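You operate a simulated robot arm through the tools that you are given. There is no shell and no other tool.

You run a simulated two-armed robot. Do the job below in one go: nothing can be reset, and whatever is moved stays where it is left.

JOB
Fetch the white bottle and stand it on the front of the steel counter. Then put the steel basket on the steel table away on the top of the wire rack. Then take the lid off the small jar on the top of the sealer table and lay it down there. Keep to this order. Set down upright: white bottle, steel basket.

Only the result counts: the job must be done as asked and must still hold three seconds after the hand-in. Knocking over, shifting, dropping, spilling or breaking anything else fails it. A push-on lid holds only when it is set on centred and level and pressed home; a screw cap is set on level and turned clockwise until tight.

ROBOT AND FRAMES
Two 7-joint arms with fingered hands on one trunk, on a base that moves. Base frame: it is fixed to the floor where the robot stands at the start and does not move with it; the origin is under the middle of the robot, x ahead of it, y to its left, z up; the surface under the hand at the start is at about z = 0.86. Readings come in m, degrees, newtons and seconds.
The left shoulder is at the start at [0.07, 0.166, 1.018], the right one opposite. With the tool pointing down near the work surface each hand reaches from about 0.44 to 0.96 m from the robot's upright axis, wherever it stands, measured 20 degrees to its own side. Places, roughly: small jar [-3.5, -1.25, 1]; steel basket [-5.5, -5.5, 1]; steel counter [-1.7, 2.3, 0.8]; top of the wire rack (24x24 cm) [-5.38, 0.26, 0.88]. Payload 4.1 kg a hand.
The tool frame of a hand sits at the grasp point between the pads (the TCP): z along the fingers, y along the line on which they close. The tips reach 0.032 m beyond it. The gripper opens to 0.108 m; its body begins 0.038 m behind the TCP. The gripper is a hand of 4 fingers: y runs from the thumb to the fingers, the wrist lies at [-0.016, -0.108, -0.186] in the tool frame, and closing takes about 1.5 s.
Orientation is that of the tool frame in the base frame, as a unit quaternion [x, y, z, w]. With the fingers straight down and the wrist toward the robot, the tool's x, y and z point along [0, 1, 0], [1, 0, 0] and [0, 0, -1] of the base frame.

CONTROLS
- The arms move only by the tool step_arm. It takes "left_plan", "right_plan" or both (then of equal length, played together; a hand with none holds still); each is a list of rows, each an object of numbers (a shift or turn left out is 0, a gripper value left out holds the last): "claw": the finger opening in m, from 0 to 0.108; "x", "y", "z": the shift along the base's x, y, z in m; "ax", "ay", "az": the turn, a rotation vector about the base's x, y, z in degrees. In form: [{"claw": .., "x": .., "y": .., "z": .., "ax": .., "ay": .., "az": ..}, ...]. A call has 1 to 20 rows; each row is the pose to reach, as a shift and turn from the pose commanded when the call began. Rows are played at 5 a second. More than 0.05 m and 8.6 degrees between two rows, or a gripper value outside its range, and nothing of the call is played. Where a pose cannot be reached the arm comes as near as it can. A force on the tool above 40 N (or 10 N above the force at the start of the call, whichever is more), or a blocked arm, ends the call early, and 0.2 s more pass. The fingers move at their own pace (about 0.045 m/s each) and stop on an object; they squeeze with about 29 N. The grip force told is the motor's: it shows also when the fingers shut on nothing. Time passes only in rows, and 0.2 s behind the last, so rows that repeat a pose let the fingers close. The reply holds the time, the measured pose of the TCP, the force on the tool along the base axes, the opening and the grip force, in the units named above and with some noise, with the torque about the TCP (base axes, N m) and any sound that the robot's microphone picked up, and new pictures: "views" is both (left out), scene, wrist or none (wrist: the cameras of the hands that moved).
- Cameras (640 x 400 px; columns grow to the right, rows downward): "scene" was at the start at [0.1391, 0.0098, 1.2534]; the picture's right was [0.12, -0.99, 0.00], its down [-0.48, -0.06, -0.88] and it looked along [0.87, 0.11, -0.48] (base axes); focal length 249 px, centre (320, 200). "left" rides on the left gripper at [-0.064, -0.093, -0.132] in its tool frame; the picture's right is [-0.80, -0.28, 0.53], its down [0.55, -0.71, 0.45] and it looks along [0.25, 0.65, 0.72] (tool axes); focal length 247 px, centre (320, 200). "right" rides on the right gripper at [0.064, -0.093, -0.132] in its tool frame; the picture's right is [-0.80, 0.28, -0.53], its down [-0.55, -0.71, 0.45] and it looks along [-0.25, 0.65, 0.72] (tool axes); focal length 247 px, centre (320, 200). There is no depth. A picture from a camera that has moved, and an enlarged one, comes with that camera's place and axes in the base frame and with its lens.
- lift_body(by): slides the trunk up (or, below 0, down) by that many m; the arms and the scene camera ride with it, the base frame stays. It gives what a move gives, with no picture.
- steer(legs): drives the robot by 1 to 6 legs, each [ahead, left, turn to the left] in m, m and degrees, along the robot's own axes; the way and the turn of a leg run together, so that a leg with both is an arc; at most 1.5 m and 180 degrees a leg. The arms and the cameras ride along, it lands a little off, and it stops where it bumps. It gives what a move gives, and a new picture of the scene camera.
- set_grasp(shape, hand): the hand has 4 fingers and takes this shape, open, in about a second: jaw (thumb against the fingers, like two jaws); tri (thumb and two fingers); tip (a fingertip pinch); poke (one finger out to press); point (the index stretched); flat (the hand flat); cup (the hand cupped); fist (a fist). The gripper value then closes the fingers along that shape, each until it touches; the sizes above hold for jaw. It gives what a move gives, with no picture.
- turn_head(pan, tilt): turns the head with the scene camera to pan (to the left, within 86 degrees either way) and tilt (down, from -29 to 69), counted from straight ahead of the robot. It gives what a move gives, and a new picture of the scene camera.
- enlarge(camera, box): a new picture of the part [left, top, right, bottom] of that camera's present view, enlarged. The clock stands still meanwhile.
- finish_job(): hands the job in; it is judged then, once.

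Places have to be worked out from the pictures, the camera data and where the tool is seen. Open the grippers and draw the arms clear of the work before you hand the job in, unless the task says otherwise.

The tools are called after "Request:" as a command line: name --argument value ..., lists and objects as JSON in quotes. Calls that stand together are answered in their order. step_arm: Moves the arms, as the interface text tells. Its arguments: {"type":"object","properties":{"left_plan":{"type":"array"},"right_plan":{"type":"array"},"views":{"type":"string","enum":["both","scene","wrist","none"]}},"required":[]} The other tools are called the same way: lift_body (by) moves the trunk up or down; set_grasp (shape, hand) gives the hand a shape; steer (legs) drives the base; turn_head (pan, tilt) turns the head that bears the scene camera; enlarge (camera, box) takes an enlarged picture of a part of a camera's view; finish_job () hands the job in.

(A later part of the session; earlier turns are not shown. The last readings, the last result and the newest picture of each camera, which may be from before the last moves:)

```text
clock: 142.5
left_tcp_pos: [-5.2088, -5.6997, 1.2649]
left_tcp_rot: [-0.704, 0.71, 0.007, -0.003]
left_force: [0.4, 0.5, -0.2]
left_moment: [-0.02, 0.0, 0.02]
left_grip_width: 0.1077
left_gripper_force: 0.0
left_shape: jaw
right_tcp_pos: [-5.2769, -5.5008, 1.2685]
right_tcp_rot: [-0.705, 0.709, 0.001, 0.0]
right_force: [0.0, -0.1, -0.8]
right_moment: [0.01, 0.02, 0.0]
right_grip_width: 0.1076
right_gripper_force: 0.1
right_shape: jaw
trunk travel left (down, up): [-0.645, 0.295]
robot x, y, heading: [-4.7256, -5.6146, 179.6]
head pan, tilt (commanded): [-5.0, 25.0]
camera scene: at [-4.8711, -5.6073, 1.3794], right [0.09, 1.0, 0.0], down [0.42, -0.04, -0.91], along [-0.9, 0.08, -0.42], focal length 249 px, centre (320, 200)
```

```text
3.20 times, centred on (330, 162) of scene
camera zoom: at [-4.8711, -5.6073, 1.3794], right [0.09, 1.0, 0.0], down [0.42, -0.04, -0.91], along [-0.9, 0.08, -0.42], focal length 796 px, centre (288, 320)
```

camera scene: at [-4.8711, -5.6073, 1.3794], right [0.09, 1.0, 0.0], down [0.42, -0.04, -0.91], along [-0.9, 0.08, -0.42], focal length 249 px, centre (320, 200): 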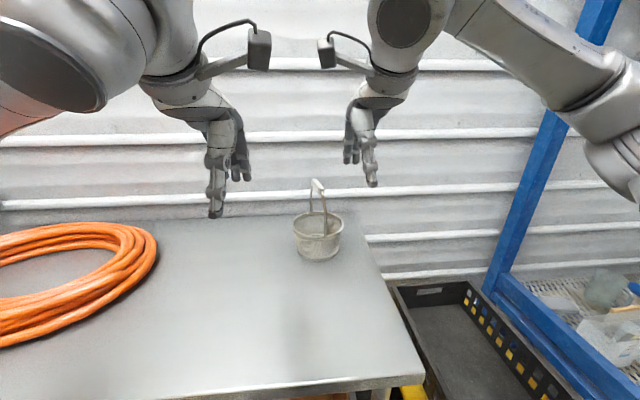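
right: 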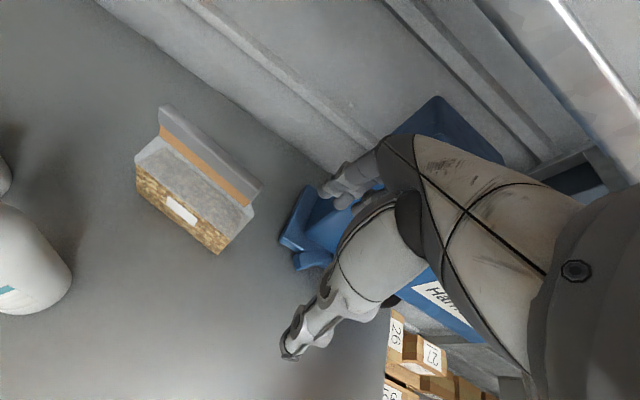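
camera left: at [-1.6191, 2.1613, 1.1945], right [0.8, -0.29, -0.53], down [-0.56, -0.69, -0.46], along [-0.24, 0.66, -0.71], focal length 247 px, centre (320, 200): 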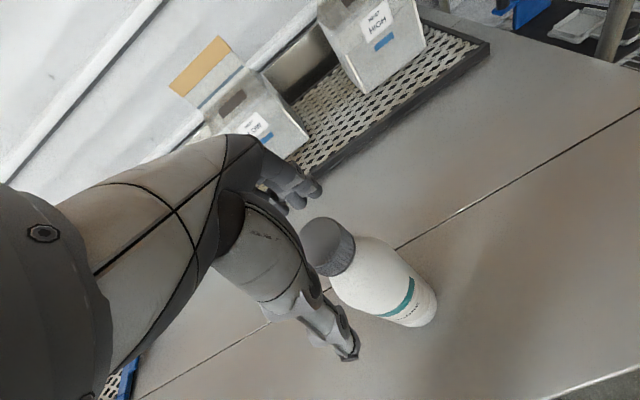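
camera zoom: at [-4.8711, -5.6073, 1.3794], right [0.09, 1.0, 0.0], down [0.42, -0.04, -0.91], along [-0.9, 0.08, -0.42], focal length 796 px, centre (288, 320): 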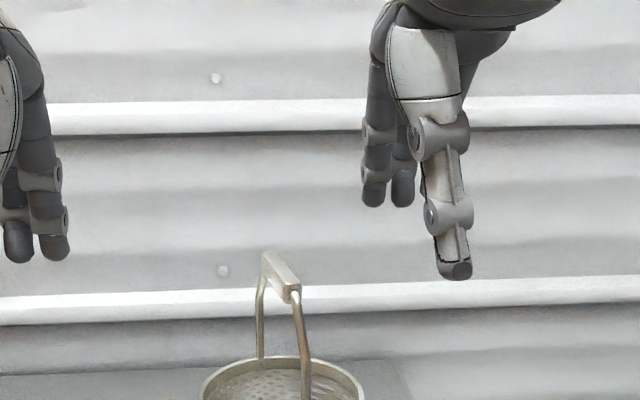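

The grip bar runs from about [-5.576, -5.567] to [-5.478, -5.547] at z ≈ 1.115. I'll move the left hand aside and yaw the right hand about −78° so the fingers close across the bar.

Request:
step_arm --left_plan '[{"y": -0.04}, {"y": -0.08}, {"y": -0.12}, {"y": -0.16}, {"y": -0.2}, {"y": -0.24}, {"y": -0.24}, {"y": -0.24}, {"y": -0.24}, {"y": -0.24}, {"y": -0.24}, {"y": -0.24}, {"y": -0.24}, {"y": -0.24}]' --right_plan '[{"z": 0.01}, {"z": 0.02}, {"z": 0.03}, {"z": 0.03, "az": -8}, {"z": 0.03, "az": -16}, {"z": 0.03, "az": -24}, {"z": 0.03, "az": -32}, {"z": 0.03, "az": -40}, {"z": 0.03, "az": -48}, {"z": 0.03, "az": -56}, {"z": 0.03, "az": -64}, {"z": 0.03, "az": -72}, {"z": 0.03, "az": -78.5}, {"z": 0.03, "az": -78.5}]' --views "both"

```text
clock: 145.5
left_tcp_pos: [-5.2097, -5.9386, 1.2633]
left_tcp_rot: [-0.704, 0.711, 0.007, -0.004]
left_force: [1.0, 0.8, 0.2]
left_moment: [-0.03, 0.01, 0.01]
left_grip_width: 0.1076
left_gripper_force: 0.1
left_shape: jaw
right_tcp_pos: [-5.2768, -5.5013, 1.2986]
right_tcp_rot: [-0.097, 0.995, 0.002, 0.0]
right_force: [-0.6, 0.6, 0.0]
right_moment: [0.03, -0.06, -0.03]
right_grip_width: 0.1079
right_gripper_force: 0.0
right_shape: jaw
trunk travel left (down, up): [-0.645, 0.295]
robot x, y, heading: [-4.7262, -5.6149, 179.4]
head pan, tilt (commanded): [-5.0, 25.0]
camera scene: at [-4.871, -5.6071, 1.3795], right [0.09, 1.0, 0.0], down [0.42, -0.04, -0.91], along [-0.9, 0.08, -0.42], focal length 249 px, centre (320, 200)
camera right: at [-5.3213, -5.6035, 1.4304], right [0.73, 0.43, 0.53], down [0.67, -0.59, -0.45], along [0.12, 0.69, -0.72], focal length 247 px, centre (320, 200)
camera left: at [-5.1145, -5.8756, 1.3949], right [0.28, 0.8, -0.53], down [0.69, -0.55, -0.46], along [-0.66, -0.24, -0.71], focal length 247 px, centre (320, 200)
```

scene: 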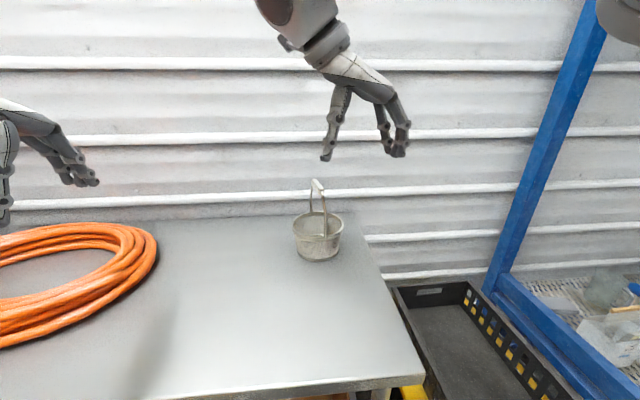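
right: 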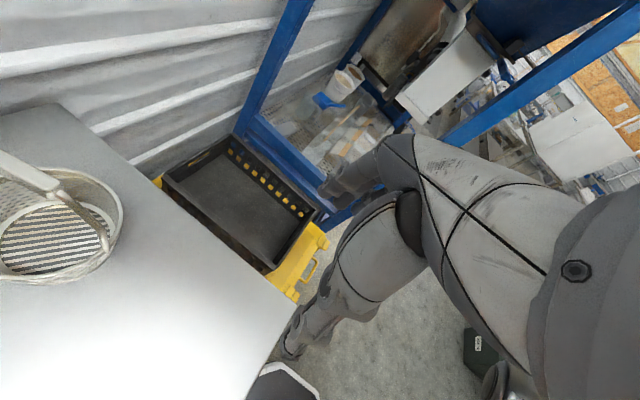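
left: 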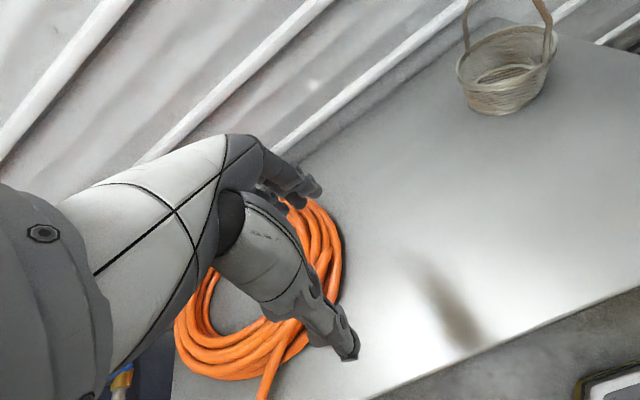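

The yaw went well, and all three cameras agree on the basket at about [-5.53, -5.55]. Now I'll tilt the right hand 40° forward and move to a pre-grasp point just short of the handle.

Request:
step_arm --right_plan '[{"claw": 0.108, "x": -0.02, "y": -0.004, "z": -0.005, "ax": -1.6, "ay": 7.8}, {"x": -0.05, "y": -0.01, "z": -0.02, "ax": -3.2, "ay": 15.7}, {"x": -0.085, "y": -0.018, "z": -0.04, "ax": -4.8, "ay": 23.5}, {"x": -0.12, "y": -0.026, "z": -0.06, "ax": -6.4, "ay": 31.4}, {"x": -0.15, "y": -0.034, "z": -0.08, "ax": -8, "ay": 39.2}, {"x": -0.174, "y": -0.041, "z": -0.097, "ax": -8, "ay": 39.2}, {"x": -0.174, "y": -0.041, "z": -0.097, "ax": -8, "ay": 39.2}]' --views "both"

Request:
enlarge --camera "scene" --box '[240, 100, 440, 270]'

```text
clock: 147.1
left_tcp_pos: [-5.2084, -5.9376, 1.2643]
left_tcp_rot: [-0.704, 0.71, 0.008, -0.004]
left_force: [0.5, 0.2, -0.8]
left_moment: [-0.01, 0.01, -0.03]
left_grip_width: 0.1078
left_gripper_force: 0.1
left_shape: jaw
right_tcp_pos: [-5.4511, -5.5412, 1.2028]
right_tcp_rot: [-0.093, 0.935, -0.035, -0.341]
right_force: [0.4, 0.3, 0.1]
right_moment: [0.01, 0.02, -0.06]
right_grip_width: 0.1077
right_gripper_force: 0.0
right_shape: jaw
trunk travel left (down, up): [-0.645, 0.295]
robot x, y, heading: [-4.7294, -5.6158, 179.3]
head pan, tilt (commanded): [-5.0, 25.0]
camera scene: at [-4.87, -5.6069, 1.3796], right [0.09, 1.0, 0.0], down [0.42, -0.04, -0.91], along [-0.9, 0.08, -0.42], focal length 249 px, centre (320, 200)
camera right: at [-5.3976, -5.6249, 1.3454], right [0.88, 0.46, -0.11], down [0.27, -0.67, -0.69], along [-0.39, 0.58, -0.71], focal length 247 px, centre (320, 200)
```

scene: 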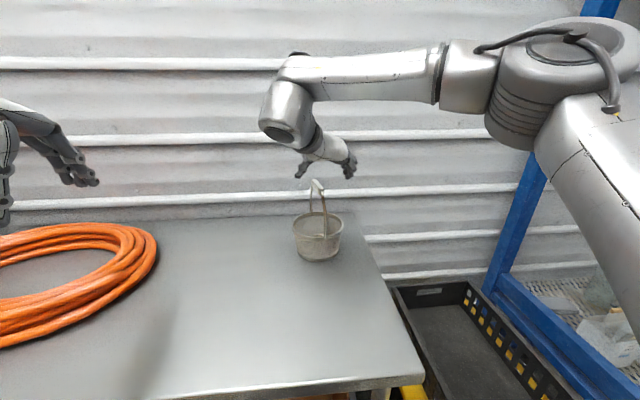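
right: 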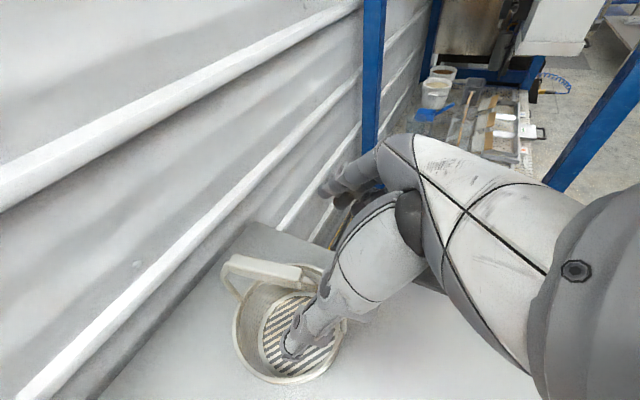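

```text
2.35 times, centred on (340, 185) of scene
camera zoom: at [-4.87, -5.6069, 1.3796], right [0.09, 1.0, 0.0], down [0.42, -0.04, -0.91], along [-0.9, 0.08, -0.42], focal length 585 px, centre (273, 235)
```

zoom: 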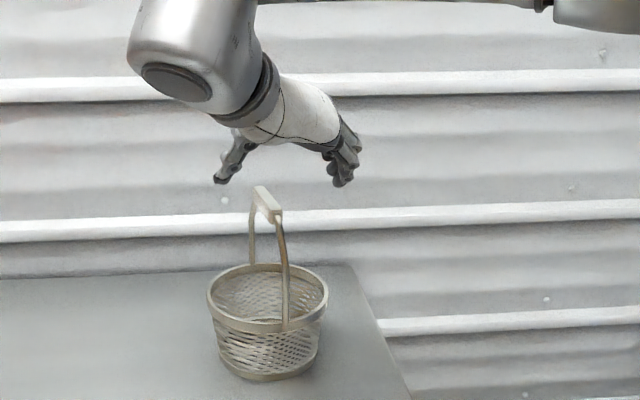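

The right camera puts the bar centre at [-5.535, -5.549, 1.11], in line with the tool. I'll advance onto the bar with the fingers open.

Request:
step_arm --right_plan '[{"claw": 0.108, "x": -0.025, "y": -0.003, "z": -0.028}, {"x": -0.05, "y": -0.006, "z": -0.057}, {"x": -0.07, "y": -0.008, "z": -0.08}, {"x": -0.083, "y": -0.009, "z": -0.095}, {"x": -0.083, "y": -0.009, "z": -0.095}]' --views "both"

Request:
enlarge --camera "scene" --box '[240, 120, 400, 270]'

```text
clock: 148.3
left_tcp_pos: [-5.2083, -5.94, 1.2638]
left_tcp_rot: [-0.703, 0.711, 0.008, -0.003]
left_force: [0.6, -0.2, 0.6]
left_moment: [0.0, -0.02, 0.02]
left_grip_width: 0.1077
left_gripper_force: 0.0
left_shape: jaw
right_tcp_pos: [-5.5343, -5.5514, 1.1095]
right_tcp_rot: [-0.093, 0.935, -0.035, -0.341]
right_force: [0.2, 0.4, 0.5]
right_moment: [0.01, 0.01, -0.01]
right_grip_width: 0.1077
right_gripper_force: 0.0
right_shape: jaw
trunk travel left (down, up): [-0.645, 0.295]
robot x, y, heading: [-4.726, -5.6173, 179.5]
head pan, tilt (commanded): [-5.0, 25.0]
camera scene: at [-4.8703, -5.6073, 1.3796], right [0.09, 1.0, 0.0], down [0.42, -0.04, -0.91], along [-0.9, 0.08, -0.42], focal length 249 px, centre (320, 200)
camera right: at [-5.4811, -5.6348, 1.2518], right [0.88, 0.46, -0.11], down [0.27, -0.67, -0.69], along [-0.39, 0.58, -0.71], focal length 247 px, centre (320, 200)
```

scene: 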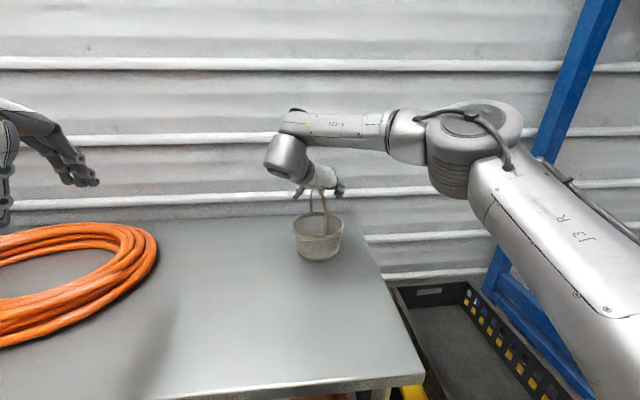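
right: 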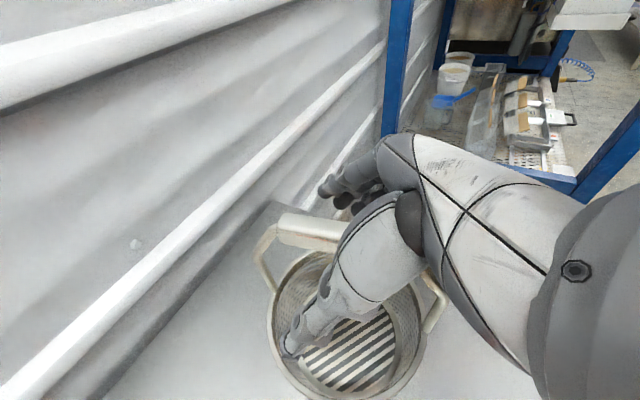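

```text
2.67 times, centred on (320, 195) of scene
camera zoom: at [-4.8703, -5.6073, 1.3796], right [0.09, 1.0, 0.0], down [0.42, -0.04, -0.91], along [-0.9, 0.08, -0.42], focal length 664 px, centre (320, 213)
```

zoom: 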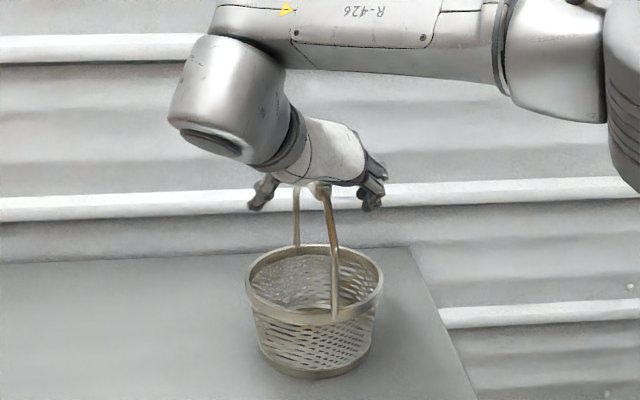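

The bar lies between the thumb and the fingers, so I'll close the hand on it.

Request:
step_arm --right_plan '[{"claw": 0.08}, {"claw": 0.05}, {"claw": 0.02}, {"claw": 0.0}, {"claw": 0.0}, {"claw": 0.0}, {"claw": 0.0}, {"claw": 0.0}, {"claw": 0.0}]' --views "both"

Request:
enlarge --camera "scene" --box '[240, 120, 400, 270]'

```text
clock: 150.3
left_tcp_pos: [-5.2102, -5.9401, 1.2634]
left_tcp_rot: [-0.703, 0.711, 0.007, -0.002]
left_force: [-0.4, 0.0, 0.6]
left_moment: [-0.02, -0.02, 0.01]
left_grip_width: 0.1077
left_gripper_force: 0.0
left_shape: jaw
right_tcp_pos: [-5.5355, -5.5511, 1.1083]
right_tcp_rot: [-0.092, 0.935, -0.034, -0.341]
right_force: [-0.2, 0.1, -2.6]
right_moment: [0.03, -0.02, 0.0]
right_grip_width: 0.0034
right_gripper_force: 28.9
right_shape: jaw
trunk travel left (down, up): [-0.645, 0.295]
robot x, y, heading: [-4.7291, -5.6132, 179.6]
head pan, tilt (commanded): [-5.0, 25.0]
camera scene: at [-4.8714, -5.6074, 1.3794], right [0.09, 1.0, 0.0], down [0.42, -0.04, -0.91], along [-0.9, 0.08, -0.42], focal length 249 px, centre (320, 200)
camera right: at [-5.482, -5.6348, 1.2511], right [0.88, 0.46, -0.1], down [0.27, -0.67, -0.69], along [-0.39, 0.58, -0.71], focal length 247 px, centre (320, 200)
```

scene: 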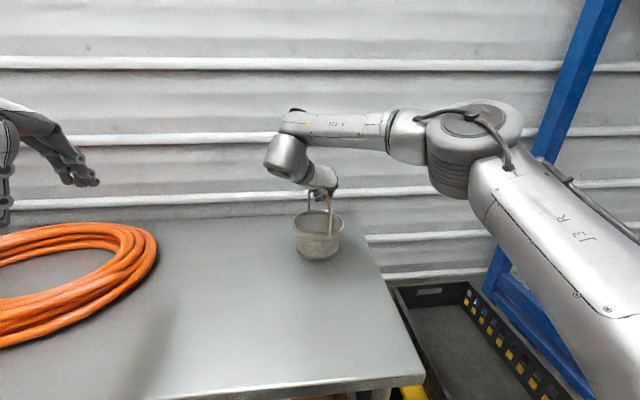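
right: 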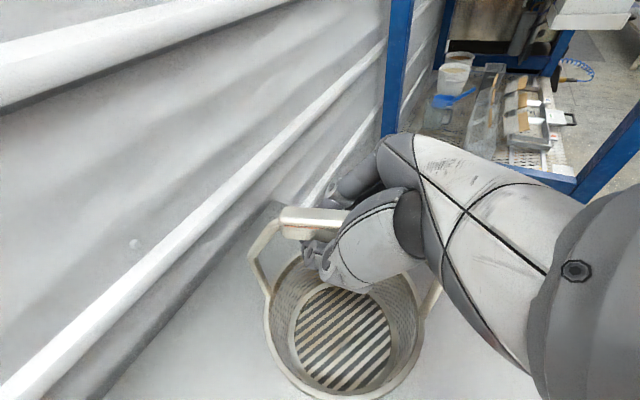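

```text
2.67 times, centred on (320, 195) of scene
camera zoom: at [-4.8714, -5.6074, 1.3794], right [0.09, 1.0, 0.0], down [0.42, -0.04, -0.91], along [-0.9, 0.08, -0.42], focal length 664 px, centre (320, 213)
```

zoom: 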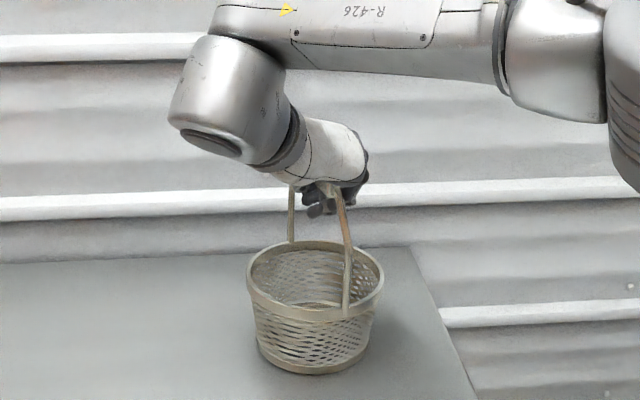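

The fingers closed to 0.003 m and seem to be hooked under the bar rather than pinching it. I'll look closer before lifting.

Request:
enlarge --camera "right" --box '[230, 170, 450, 400]'

Request:
enlarge --camera "scene" --box '[280, 150, 360, 270]'

Request:
enlarge --camera "left" --box '[420, 0, 640, 140]'

```text
1.74 times, centred on (340, 285) of right
camera zoom: at [-5.482, -5.6348, 1.2511], right [0.88, 0.46, -0.1], down [0.27, -0.67, -0.69], along [-0.39, 0.58, -0.71], focal length 430 px, centre (285, 52)
```

zoom: 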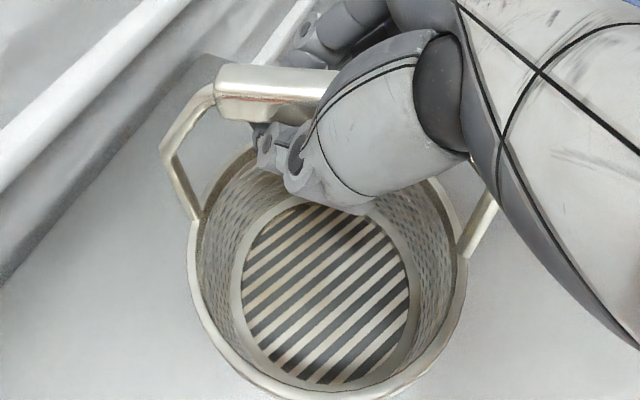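

```text
3.33 times, centred on (320, 210) of scene
camera zoom: at [-4.8714, -5.6074, 1.3794], right [0.09, 1.0, 0.0], down [0.42, -0.04, -0.91], along [-0.9, 0.08, -0.42], focal length 829 px, centre (320, 167)
```

zoom: 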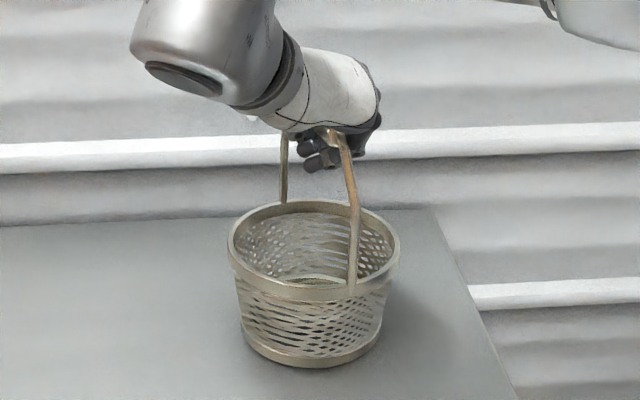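

```text
2.86 times, centred on (530, 70) of left
camera zoom: at [-5.1148, -5.876, 1.3947], right [0.28, 0.8, -0.53], down [0.69, -0.55, -0.46], along [-0.66, -0.24, -0.71], focal length 706 px, centre (-280, 571)
```

zoom: 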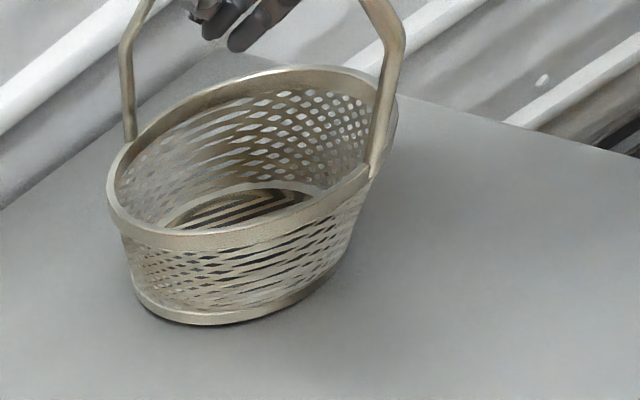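

The bar is caught in the closed hand, with the fingers curled beneath it. I'll lift just 3 cm to see how the basket hangs.

Request:
step_arm --right_plan '[{"z": 0.008}, {"z": 0.016}, {"z": 0.024}, {"z": 0.03}, {"z": 0.03}, {"z": 0.03}]' --views "both"

Request:
enlarge --camera "scene" --box '[260, 140, 380, 270]'

Request:
enlarge --camera "left" --box '[420, 0, 640, 140]'

```text
clock: 151.7
left_tcp_pos: [-5.2092, -5.9392, 1.2658]
left_tcp_rot: [-0.703, 0.711, 0.006, -0.003]
left_force: [-0.8, 0.1, -0.2]
left_moment: [0.03, -0.01, -0.01]
left_grip_width: 0.1077
left_gripper_force: 0.0
left_shape: jaw
right_tcp_pos: [-5.5351, -5.5493, 1.1367]
right_tcp_rot: [-0.091, 0.935, -0.035, -0.34]
right_force: [-0.2, -0.3, -2.9]
right_moment: [0.0, 0.0, -0.01]
right_grip_width: 0.0034
right_gripper_force: 29.1
right_shape: jaw
trunk travel left (down, up): [-0.645, 0.295]
robot x, y, heading: [-4.7306, -5.6171, 179.5]
head pan, tilt (commanded): [-5.0, 25.0]
camera scene: at [-4.8716, -5.6074, 1.3794], right [0.09, 1.0, 0.0], down [0.42, -0.04, -0.91], along [-0.9, 0.08, -0.42], focal length 249 px, centre (320, 200)
camera right: at [-5.4819, -5.6329, 1.2795], right [0.88, 0.46, -0.11], down [0.27, -0.67, -0.69], along [-0.39, 0.58, -0.71], focal length 247 px, centre (320, 200)
```

scene: 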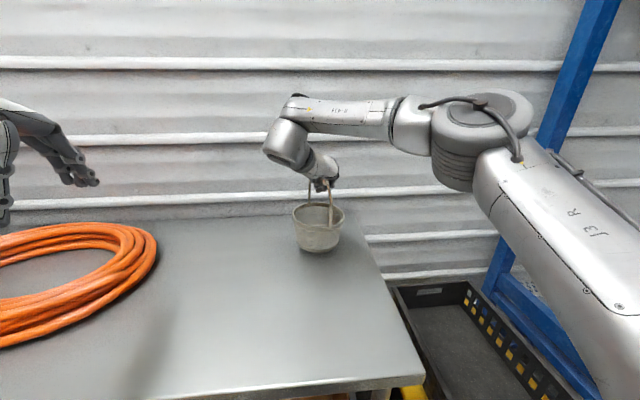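
right: 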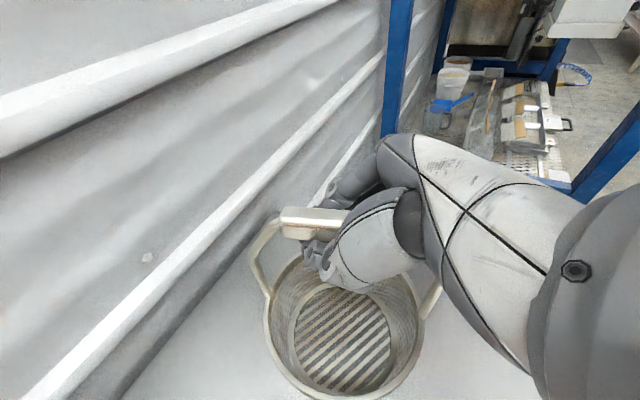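

```text
3.08 times, centred on (320, 205) of scene
camera zoom: at [-4.8716, -5.6074, 1.3794], right [0.09, 1.0, 0.0], down [0.42, -0.04, -0.91], along [-0.9, 0.08, -0.42], focal length 766 px, centre (320, 185)
```

zoom: 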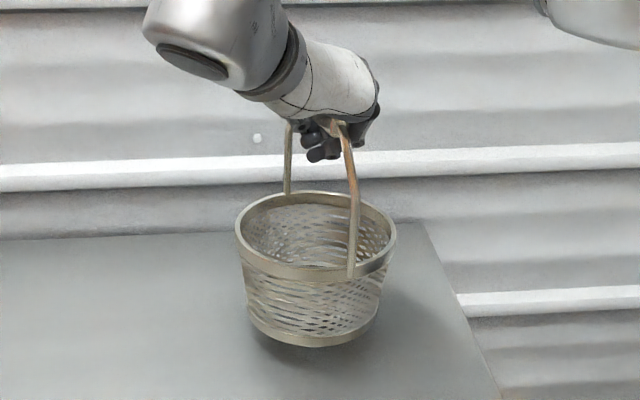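

```text
2.86 times, centred on (530, 70) of left
camera zoom: at [-5.115, -5.876, 1.3946], right [0.28, 0.8, -0.53], down [0.69, -0.55, -0.46], along [-0.66, -0.24, -0.71], focal length 706 px, centre (-280, 571)
```

zoom: 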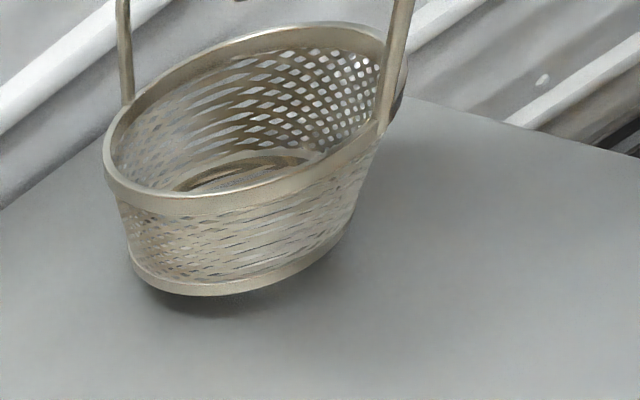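

The basket is off the table, hanging level at about 0.3 kg and securely hooked. I'll raise it slowly and bring it in toward me for carrying.

Request:
step_arm --right_plan '[{"z": 0.02}, {"z": 0.045}, {"z": 0.07}, {"z": 0.095}, {"z": 0.12}, {"z": 0.135, "x": 0.02}, {"z": 0.14, "x": 0.05}, {"z": 0.14, "x": 0.08}, {"z": 0.14, "x": 0.11}, {"z": 0.14, "x": 0.14}, {"z": 0.14, "x": 0.17}, {"z": 0.14, "x": 0.19}, {"z": 0.14, "x": 0.2}, {"z": 0.14, "x": 0.2}]' --views "both"

Request:
enlarge --camera "scene" --box '[240, 100, 420, 280]'

```text
clock: 154.7
left_tcp_pos: [-5.2096, -5.9388, 1.2632]
left_tcp_rot: [-0.703, 0.711, 0.007, -0.003]
left_force: [0.1, 0.4, -0.2]
left_moment: [-0.01, 0.01, -0.01]
left_grip_width: 0.1078
left_gripper_force: 0.1
left_shape: jaw
right_tcp_pos: [-5.3349, -5.5498, 1.2758]
right_tcp_rot: [-0.091, 0.935, -0.034, -0.341]
right_force: [-0.1, 0.1, -4.5]
right_moment: [0.03, -0.03, -0.02]
right_grip_width: 0.0033
right_gripper_force: 28.9
right_shape: jaw
trunk travel left (down, up): [-0.645, 0.295]
robot x, y, heading: [-4.7248, -5.6147, 179.5]
head pan, tilt (commanded): [-5.0, 25.0]
camera scene: at [-4.8715, -5.6075, 1.3794], right [0.09, 1.0, 0.0], down [0.42, -0.04, -0.91], along [-0.9, 0.08, -0.42], focal length 249 px, centre (320, 200)
camera right: at [-5.2818, -5.6337, 1.4192], right [0.88, 0.46, -0.11], down [0.27, -0.67, -0.69], along [-0.39, 0.58, -0.71], focal length 247 px, centre (320, 200)
```

scene: 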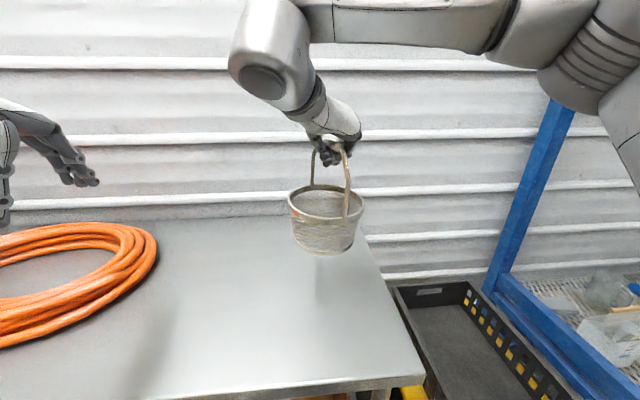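
right: 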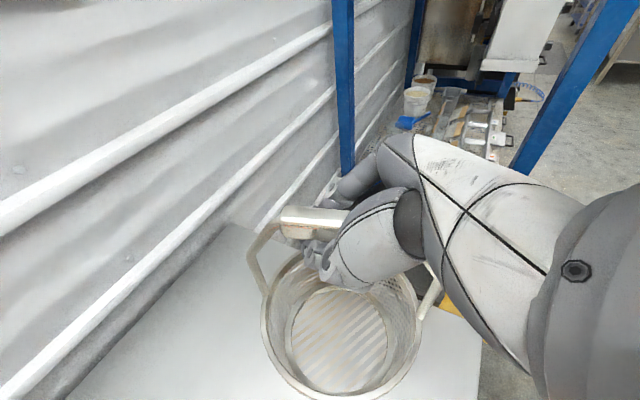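

```text
2.22 times, centred on (330, 190) of scene
camera zoom: at [-4.8715, -5.6075, 1.3794], right [0.09, 1.0, 0.0], down [0.42, -0.04, -0.91], along [-0.9, 0.08, -0.42], focal length 553 px, centre (298, 222)
```

zoom: 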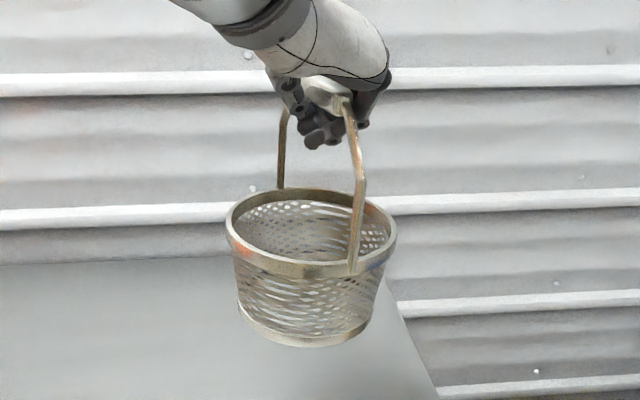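

The basket hangs steady. I'll back away from the table to x ≈ −4.12 and turn right to face +y.

Request:
steer --legs '[[-0.6, 0, 0]]'

Request:
steer --legs '[[0, 0, -45], [0, 0, -44.5]]'

Request:
enlarge --camera "right" --box '[200, 150, 460, 400]'

```text
clock: 158.1
left_tcp_pos: [-4.5981, -5.9415, 1.2645]
left_tcp_rot: [-0.703, 0.711, 0.007, -0.003]
left_force: [-0.1, -0.7, -0.5]
left_moment: [-0.03, -0.01, 0.01]
left_grip_width: 0.1079
left_gripper_force: 0.1
left_shape: jaw
right_tcp_pos: [-4.7235, -5.5554, 1.2761]
right_tcp_rot: [-0.092, 0.935, -0.035, -0.34]
right_force: [0.1, -0.4, -3.0]
right_moment: [0.03, 0.02, 0.01]
right_grip_width: 0.0033
right_gripper_force: 28.6
right_shape: jaw
trunk travel left (down, up): [-0.645, 0.295]
robot x, y, heading: [-4.1181, -5.6188, 179.8]
head pan, tilt (commanded): [-5.0, 25.0]
camera scene: at [-4.2603, -5.6113, 1.3794], right [0.09, 1.0, 0.0], down [0.42, -0.04, -0.91], along [-0.9, 0.09, -0.42], focal length 249 px, centre (320, 200)
```

scene: 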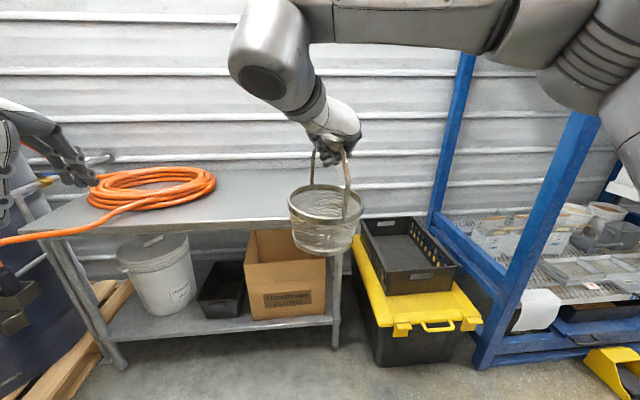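

```text
clock: 162.6
left_tcp_pos: [-4.4435, -5.1386, 1.2643]
left_tcp_rot: [0.001, 1.0, 0.006, 0.002]
left_force: [0.6, -0.2, -0.1]
left_moment: [0.0, -0.05, -0.01]
left_grip_width: 0.1078
left_gripper_force: 0.1
left_shape: jaw
right_tcp_pos: [-4.057, -5.0119, 1.2752]
right_tcp_rot: [0.593, 0.728, 0.216, -0.267]
right_force: [-0.5, -0.3, -2.6]
right_moment: [0.01, 0.0, -0.05]
right_grip_width: 0.0032
right_gripper_force: 29.2
right_shape: jaw
trunk travel left (down, up): [-0.645, 0.295]
robot x, y, heading: [-4.1168, -5.618, 90.1]
head pan, tilt (commanded): [-5.0, 25.0]
camera scene: at [-4.1099, -5.4777, 1.3794], right [1.0, -0.09, 0.0], down [-0.04, -0.42, -0.91], along [0.08, 0.9, -0.42], focal length 249 px, centre (320, 200)
```

scene: 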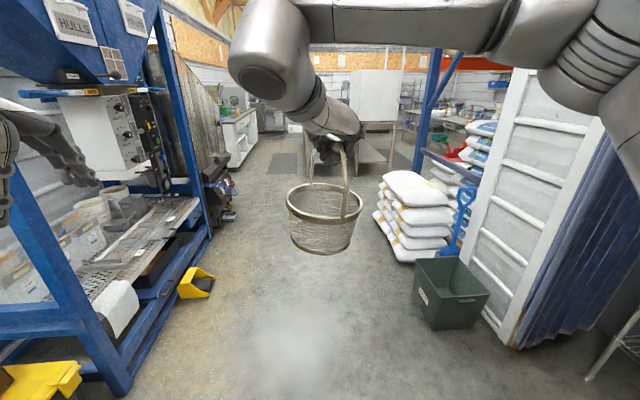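

```text
1.60 times, centred on (330, 275) of right
camera zoom: at [-4.1397, -5.0637, 1.4191], right [0.47, -0.88, -0.1], down [-0.67, -0.27, -0.69], along [0.58, 0.4, -0.71], focal length 395 px, centre (304, 80)
```

zoom: 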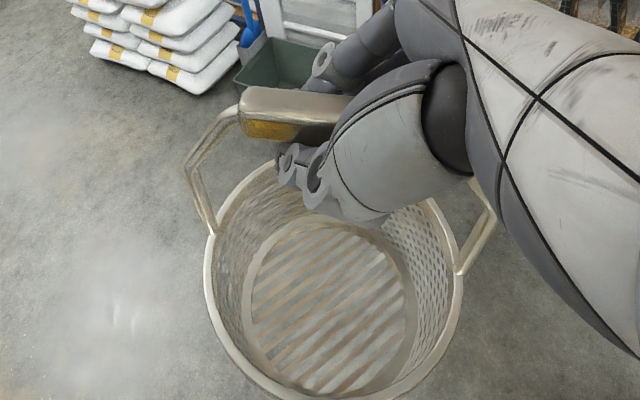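

The corridor north is clear: the green bin is at x ≥ −3.35 and the hopper parts are at x ≤ −4.78. I'll drive north to y ≈ −2.7 and look again.

Request:
steer --legs '[[1.45, 0, 0], [1.45, 0, 0]]'

Request:
turn_head --pan 15 --tilt 20

Request:
turn_head --pan 45 --tilt 20

```text
clock: 176.6
left_tcp_pos: [-4.4254, -2.2524, 1.2644]
left_tcp_rot: [0.002, 1.0, 0.007, 0.001]
left_force: [-0.4, -0.3, 0.8]
left_moment: [0.0, -0.01, -0.02]
left_grip_width: 0.108
left_gripper_force: 0.1
left_shape: jaw
right_tcp_pos: [-4.0387, -2.125, 1.2768]
right_tcp_rot: [0.595, 0.727, 0.216, -0.266]
right_force: [-0.6, 0.0, -3.3]
right_moment: [-0.02, 0.0, -0.01]
right_grip_width: 0.0031
right_gripper_force: 30.1
right_shape: jaw
trunk travel left (down, up): [-0.645, 0.295]
robot x, y, heading: [-4.0975, -2.732, 89.8]
head pan, tilt (commanded): [-5.0, 25.0]
camera scene: at [-4.0924, -2.5911, 1.3795], right [1.0, -0.09, 0.0], down [-0.04, -0.42, -0.91], along [0.08, 0.9, -0.42], focal length 249 px, centre (320, 200)
```

scene: 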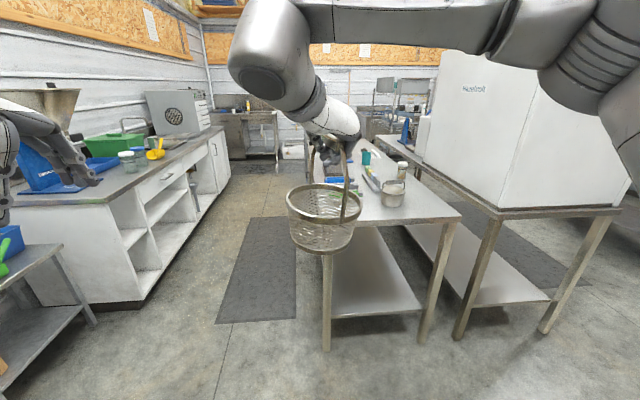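

```text
clock: 177.4
left_tcp_pos: [-4.4256, -2.2523, 1.2635]
left_tcp_rot: [0.002, 1.0, 0.007, 0.003]
left_force: [0.2, 0.1, 0.7]
left_moment: [0.03, -0.01, 0.0]
left_grip_width: 0.1077
left_gripper_force: 0.0
left_shape: jaw
right_tcp_pos: [-4.0377, -2.1248, 1.276]
right_tcp_rot: [0.594, 0.729, 0.215, -0.265]
right_force: [0.7, -0.5, -3.2]
right_moment: [0.0, -0.03, -0.03]
right_grip_width: 0.0036
right_gripper_force: 29.1
right_shape: jaw
trunk travel left (down, up): [-0.645, 0.295]
robot x, y, heading: [-4.1046, -2.7339, 89.9]
head pan, tilt (commanded): [15.0, 20.0]
camera scene: at [-4.1244, -2.5929, 1.3875], right [0.97, 0.26, 0.0], down [0.09, -0.33, -0.94], along [-0.24, 0.91, -0.34], focal length 249 px, centre (320, 200)
```

scene: 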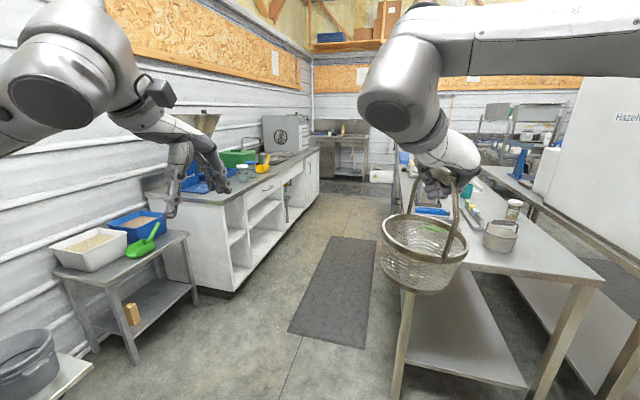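

```text
clock: 178.3
left_tcp_pos: [-4.4268, -2.2514, 1.2638]
left_tcp_rot: [0.003, 1.0, 0.006, 0.002]
left_force: [-0.3, 0.4, 0.3]
left_moment: [0.02, -0.03, 0.02]
left_grip_width: 0.1078
left_gripper_force: 0.1
left_shape: jaw
right_tcp_pos: [-4.0386, -2.1243, 1.276]
right_tcp_rot: [0.594, 0.728, 0.215, -0.265]
right_force: [-0.3, -0.7, -4.3]
right_moment: [-0.01, -0.01, 0.01]
right_grip_width: 0.0032
right_gripper_force: 29.2
right_shape: jaw
trunk travel left (down, up): [-0.645, 0.295]
robot x, y, heading: [-4.1021, -2.7295, 90.2]
head pan, tilt (commanded): [45.0, 20.0]
camera scene: at [-4.1663, -2.6168, 1.3875], right [0.71, 0.71, 0.0], down [0.24, -0.24, -0.94], along [-0.66, 0.67, -0.34], focal length 249 px, centre (320, 200)
```

scene: 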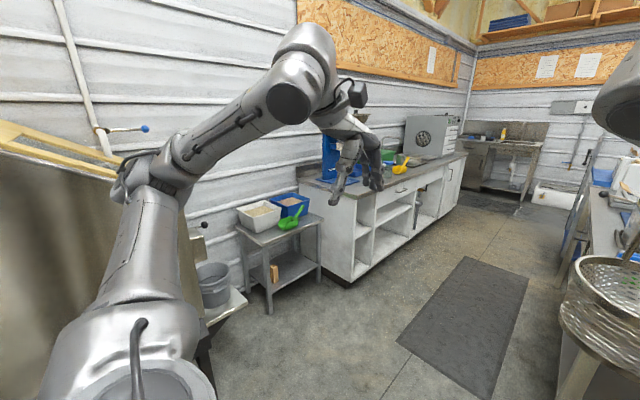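

The wire rack should be on the white counter near the grey oven, around pixel (281, 153) in the previous view. I'll turn the head back there and enlarge it.

Request:
turn_head --pan 22 --tilt 18

Request:
enlarge --camera "scene" --box '[270, 100, 400, 220]'

```text
clock: 179.2
left_tcp_pos: [-4.4259, -2.2524, 1.2642]
left_tcp_rot: [0.002, 1.0, 0.007, 0.003]
left_force: [0.1, 0.1, -0.2]
left_moment: [0.0, 0.0, 0.0]
left_grip_width: 0.1078
left_gripper_force: 0.0
left_shape: jaw
right_tcp_pos: [-4.0384, -2.1249, 1.2754]
right_tcp_rot: [0.594, 0.728, 0.216, -0.265]
right_force: [0.3, 0.3, -3.9]
right_moment: [-0.02, -0.02, 0.03]
right_grip_width: 0.0032
right_gripper_force: 29.1
right_shape: jaw
trunk travel left (down, up): [-0.645, 0.295]
robot x, y, heading: [-4.1013, -2.7325, 89.7]
head pan, tilt (commanded): [22.0, 18.0]
camera scene: at [-4.1356, -2.5963, 1.3908], right [0.93, 0.37, 0.0], down [0.12, -0.29, -0.95], along [-0.36, 0.88, -0.31], focal length 249 px, centre (320, 200)
```

scene: 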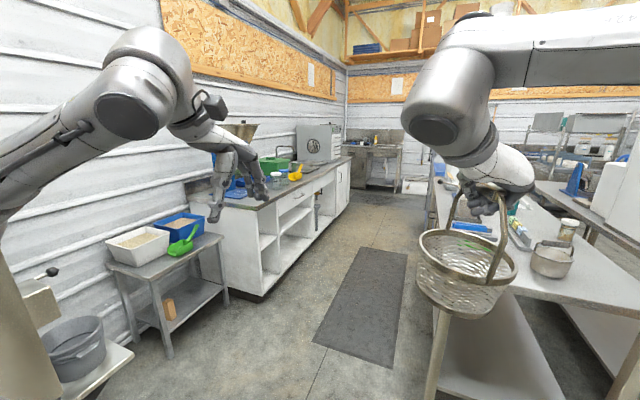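

```text
3.33 times, centred on (335, 160) of scene
camera zoom: at [-4.1356, -2.5963, 1.3908], right [0.93, 0.37, 0.0], down [0.12, -0.29, -0.95], along [-0.36, 0.88, -0.31], focal length 829 px, centre (270, 333)
```

zoom: 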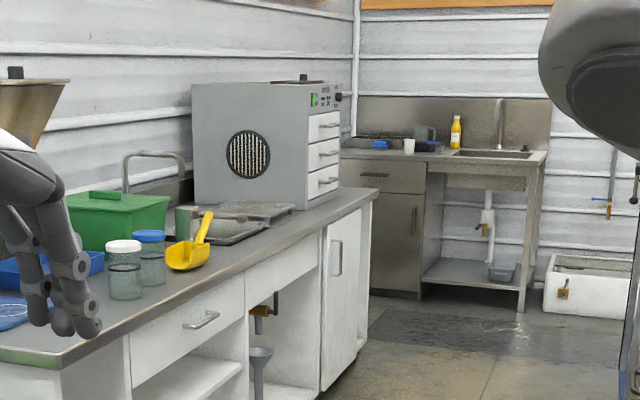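

The wire rack lies on the white counter beside the sink and next to the grey oven, whose corner is near [-5.19, 0.34] with its top at z ≈ 1.28. I'll tuck the left hand in a little and drive diagonally into the aisle between this counter and the sealer table.

Request:
step_arm --left_plan '[{"x": 0.03}, {"x": 0.06}, {"x": 0.09}, {"x": 0.1}, {"x": 0.1}]' --views "none"

Request:
steer --legs '[[0.9, 0.48, 0]]'

Request:
turn_head --pan 25 --tilt 22

```text
clock: 180.4
left_tcp_pos: [-4.325, -2.2532, 1.2623]
left_tcp_rot: [0.003, 1.0, 0.007, 0.003]
left_force: [1.0, -0.1, 0.2]
left_moment: [0.0, -0.03, -0.02]
left_grip_width: 0.1078
left_gripper_force: 0.0
left_shape: jaw
right_tcp_pos: [-4.0382, -2.1251, 1.2766]
right_tcp_rot: [0.594, 0.728, 0.215, -0.265]
right_force: [0.6, -0.4, -3.0]
right_moment: [-0.03, -0.04, 0.02]
right_grip_width: 0.0033
right_gripper_force: 28.6
right_shape: jaw
trunk travel left (down, up): [-0.645, 0.295]
robot x, y, heading: [-4.0974, -2.7358, 89.8]
head pan, tilt (commanded): [22.0, 18.0]
```

```text
clock: 185.7
left_tcp_pos: [-4.8224, -1.3643, 1.2641]
left_tcp_rot: [-0.006, 1.0, 0.007, 0.003]
left_force: [0.1, -0.2, -0.5]
left_moment: [-0.03, 0.0, 0.0]
left_grip_width: 0.1077
left_gripper_force: 0.0
left_shape: jaw
right_tcp_pos: [-4.5376, -1.2305, 1.2773]
right_tcp_rot: [0.587, 0.734, 0.213, -0.267]
right_force: [0.4, -0.3, -3.6]
right_moment: [-0.03, -0.02, -0.01]
right_grip_width: 0.0032
right_gripper_force: 28.7
right_shape: jaw
trunk travel left (down, up): [-0.645, 0.295]
robot x, y, heading: [-4.5922, -1.8393, 91.1]
head pan, tilt (commanded): [22.0, 18.0]
camera scene: at [-4.6261, -1.7038, 1.3908], right [0.92, 0.39, 0.0], down [0.12, -0.28, -0.95], along [-0.37, 0.87, -0.31], focal length 249 px, centre (320, 200)
```

scene: 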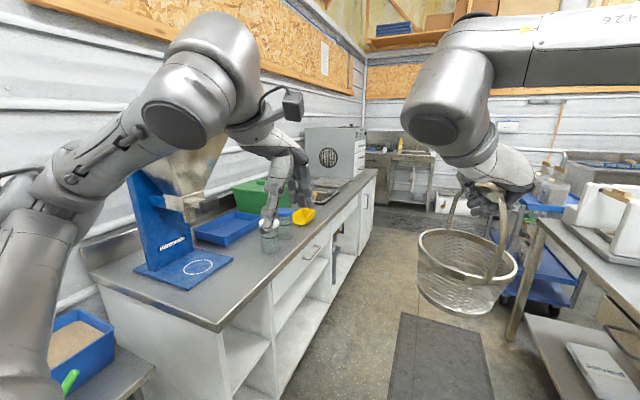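

```text
clock: 186.3
left_tcp_pos: [-4.8231, -1.3641, 1.2625]
left_tcp_rot: [-0.008, 1.0, 0.007, 0.002]
left_force: [-0.3, 0.3, -0.1]
left_moment: [-0.01, 0.0, 0.01]
left_grip_width: 0.1079
left_gripper_force: 0.0
left_shape: jaw
right_tcp_pos: [-4.5384, -1.2306, 1.2754]
right_tcp_rot: [0.588, 0.734, 0.212, -0.266]
right_force: [0.0, 0.5, -4.9]
right_moment: [-0.06, -0.03, -0.02]
right_grip_width: 0.0035
right_gripper_force: 28.5
right_shape: jaw
trunk travel left (down, up): [-0.645, 0.295]
robot x, y, heading: [-4.5858, -1.8381, 90.8]
head pan, tilt (commanded): [25.0, 22.0]
camera scene: at [-4.6305, -1.706, 1.3843], right [0.9, 0.44, 0.0], down [0.16, -0.34, -0.93], along [-0.41, 0.83, -0.38], focal length 249 px, centre (320, 200)
```

scene: 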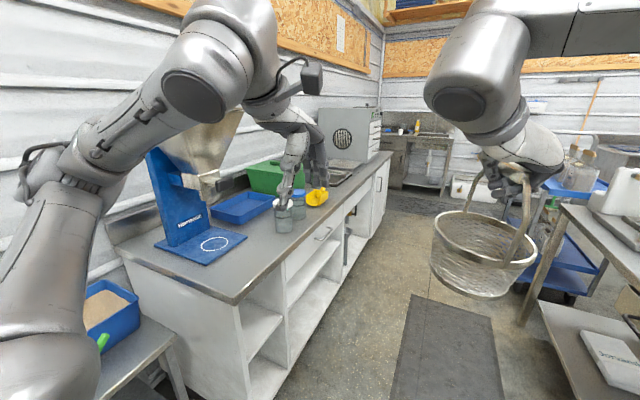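

The left elbow is near the blue grinder, whose hopper edge is at about x −5.3, so I'll shift right while moving on and continue north.

Request:
steer --legs '[[0.25, -0.13, 0], [0.9, 0, 0]]'

Request:
turn_head --pan 40 --tilt 28

Request:
enlarge --camera "scene" --box '[220, 80, 460, 260]'

```text
clock: 192.6
left_tcp_pos: [-4.7118, -0.2108, 1.2631]
left_tcp_rot: [-0.008, 1.0, 0.006, 0.002]
left_force: [0.8, -0.6, 0.0]
left_moment: [-0.02, -0.02, 0.01]
left_grip_width: 0.1077
left_gripper_force: 0.0
left_shape: jaw
right_tcp_pos: [-4.4265, -0.0783, 1.2771]
right_tcp_rot: [0.588, 0.733, 0.213, -0.268]
right_force: [-1.2, 0.8, -3.0]
right_moment: [-0.03, 0.0, 0.02]
right_grip_width: 0.0031
right_gripper_force: 29.0
right_shape: jaw
trunk travel left (down, up): [-0.645, 0.295]
robot x, y, heading: [-4.4793, -0.6844, 90.9]
head pan, tilt (commanded): [25.0, 22.0]
camera scene: at [-4.5196, -0.5539, 1.3843], right [0.9, 0.44, 0.0], down [0.16, -0.34, -0.93], along [-0.41, 0.83, -0.38], focal length 249 px, centre (320, 200)
```

scene: 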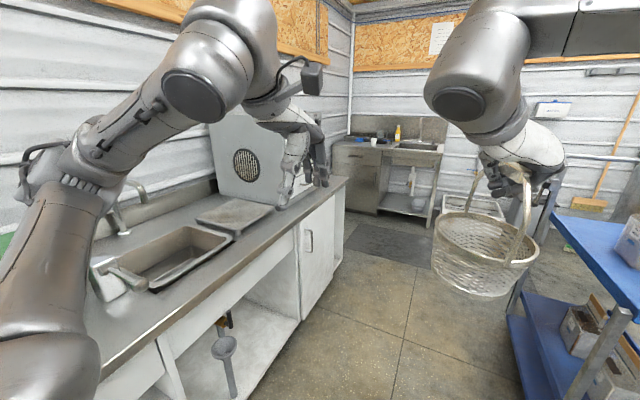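

```text
clock: 193.4
left_tcp_pos: [-4.7117, -0.2112, 1.2633]
left_tcp_rot: [-0.007, 1.0, 0.007, 0.001]
left_force: [0.3, -0.4, -0.6]
left_moment: [-0.02, 0.06, 0.03]
left_grip_width: 0.1079
left_gripper_force: 0.1
left_shape: jaw
right_tcp_pos: [-4.4267, -0.0786, 1.2757]
right_tcp_rot: [0.588, 0.733, 0.213, -0.267]
right_force: [-0.7, 0.4, -2.5]
right_moment: [-0.03, 0.0, -0.01]
right_grip_width: 0.0031
right_gripper_force: 29.3
right_shape: jaw
trunk travel left (down, up): [-0.645, 0.295]
robot x, y, heading: [-4.4751, -0.684, 91.2]
head pan, tilt (commanded): [40.0, 28.0]
camera scene: at [-4.5387, -0.5682, 1.3747], right [0.76, 0.66, 0.0], down [0.31, -0.35, -0.88], along [-0.58, 0.67, -0.47], focal length 249 px, centre (320, 200)
```

scene: 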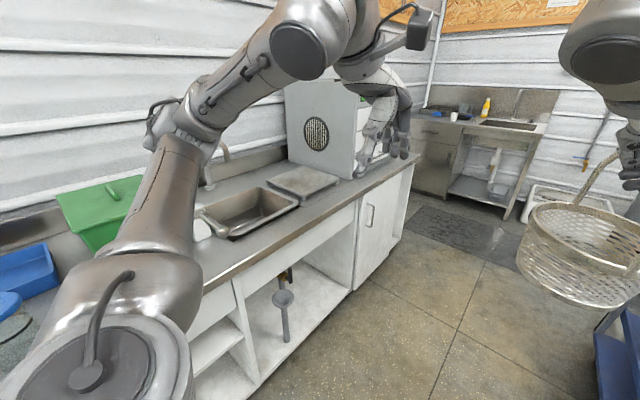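

```text
2.22 times, centred on (340, 170) of scene
camera zoom: at [-4.5387, -0.5682, 1.3747], right [0.76, 0.66, 0.0], down [0.31, -0.35, -0.88], along [-0.58, 0.67, -0.47], focal length 553 px, centre (276, 267)
```

zoom: 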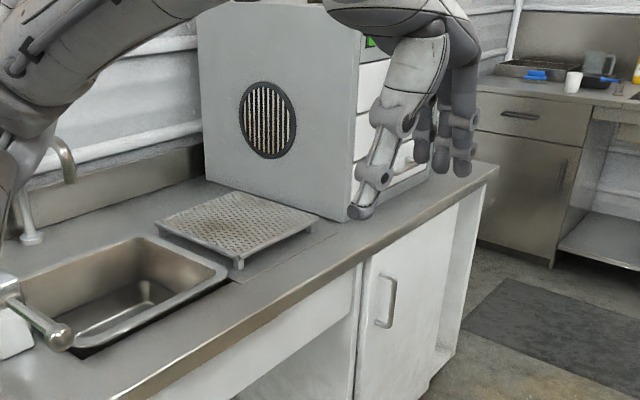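

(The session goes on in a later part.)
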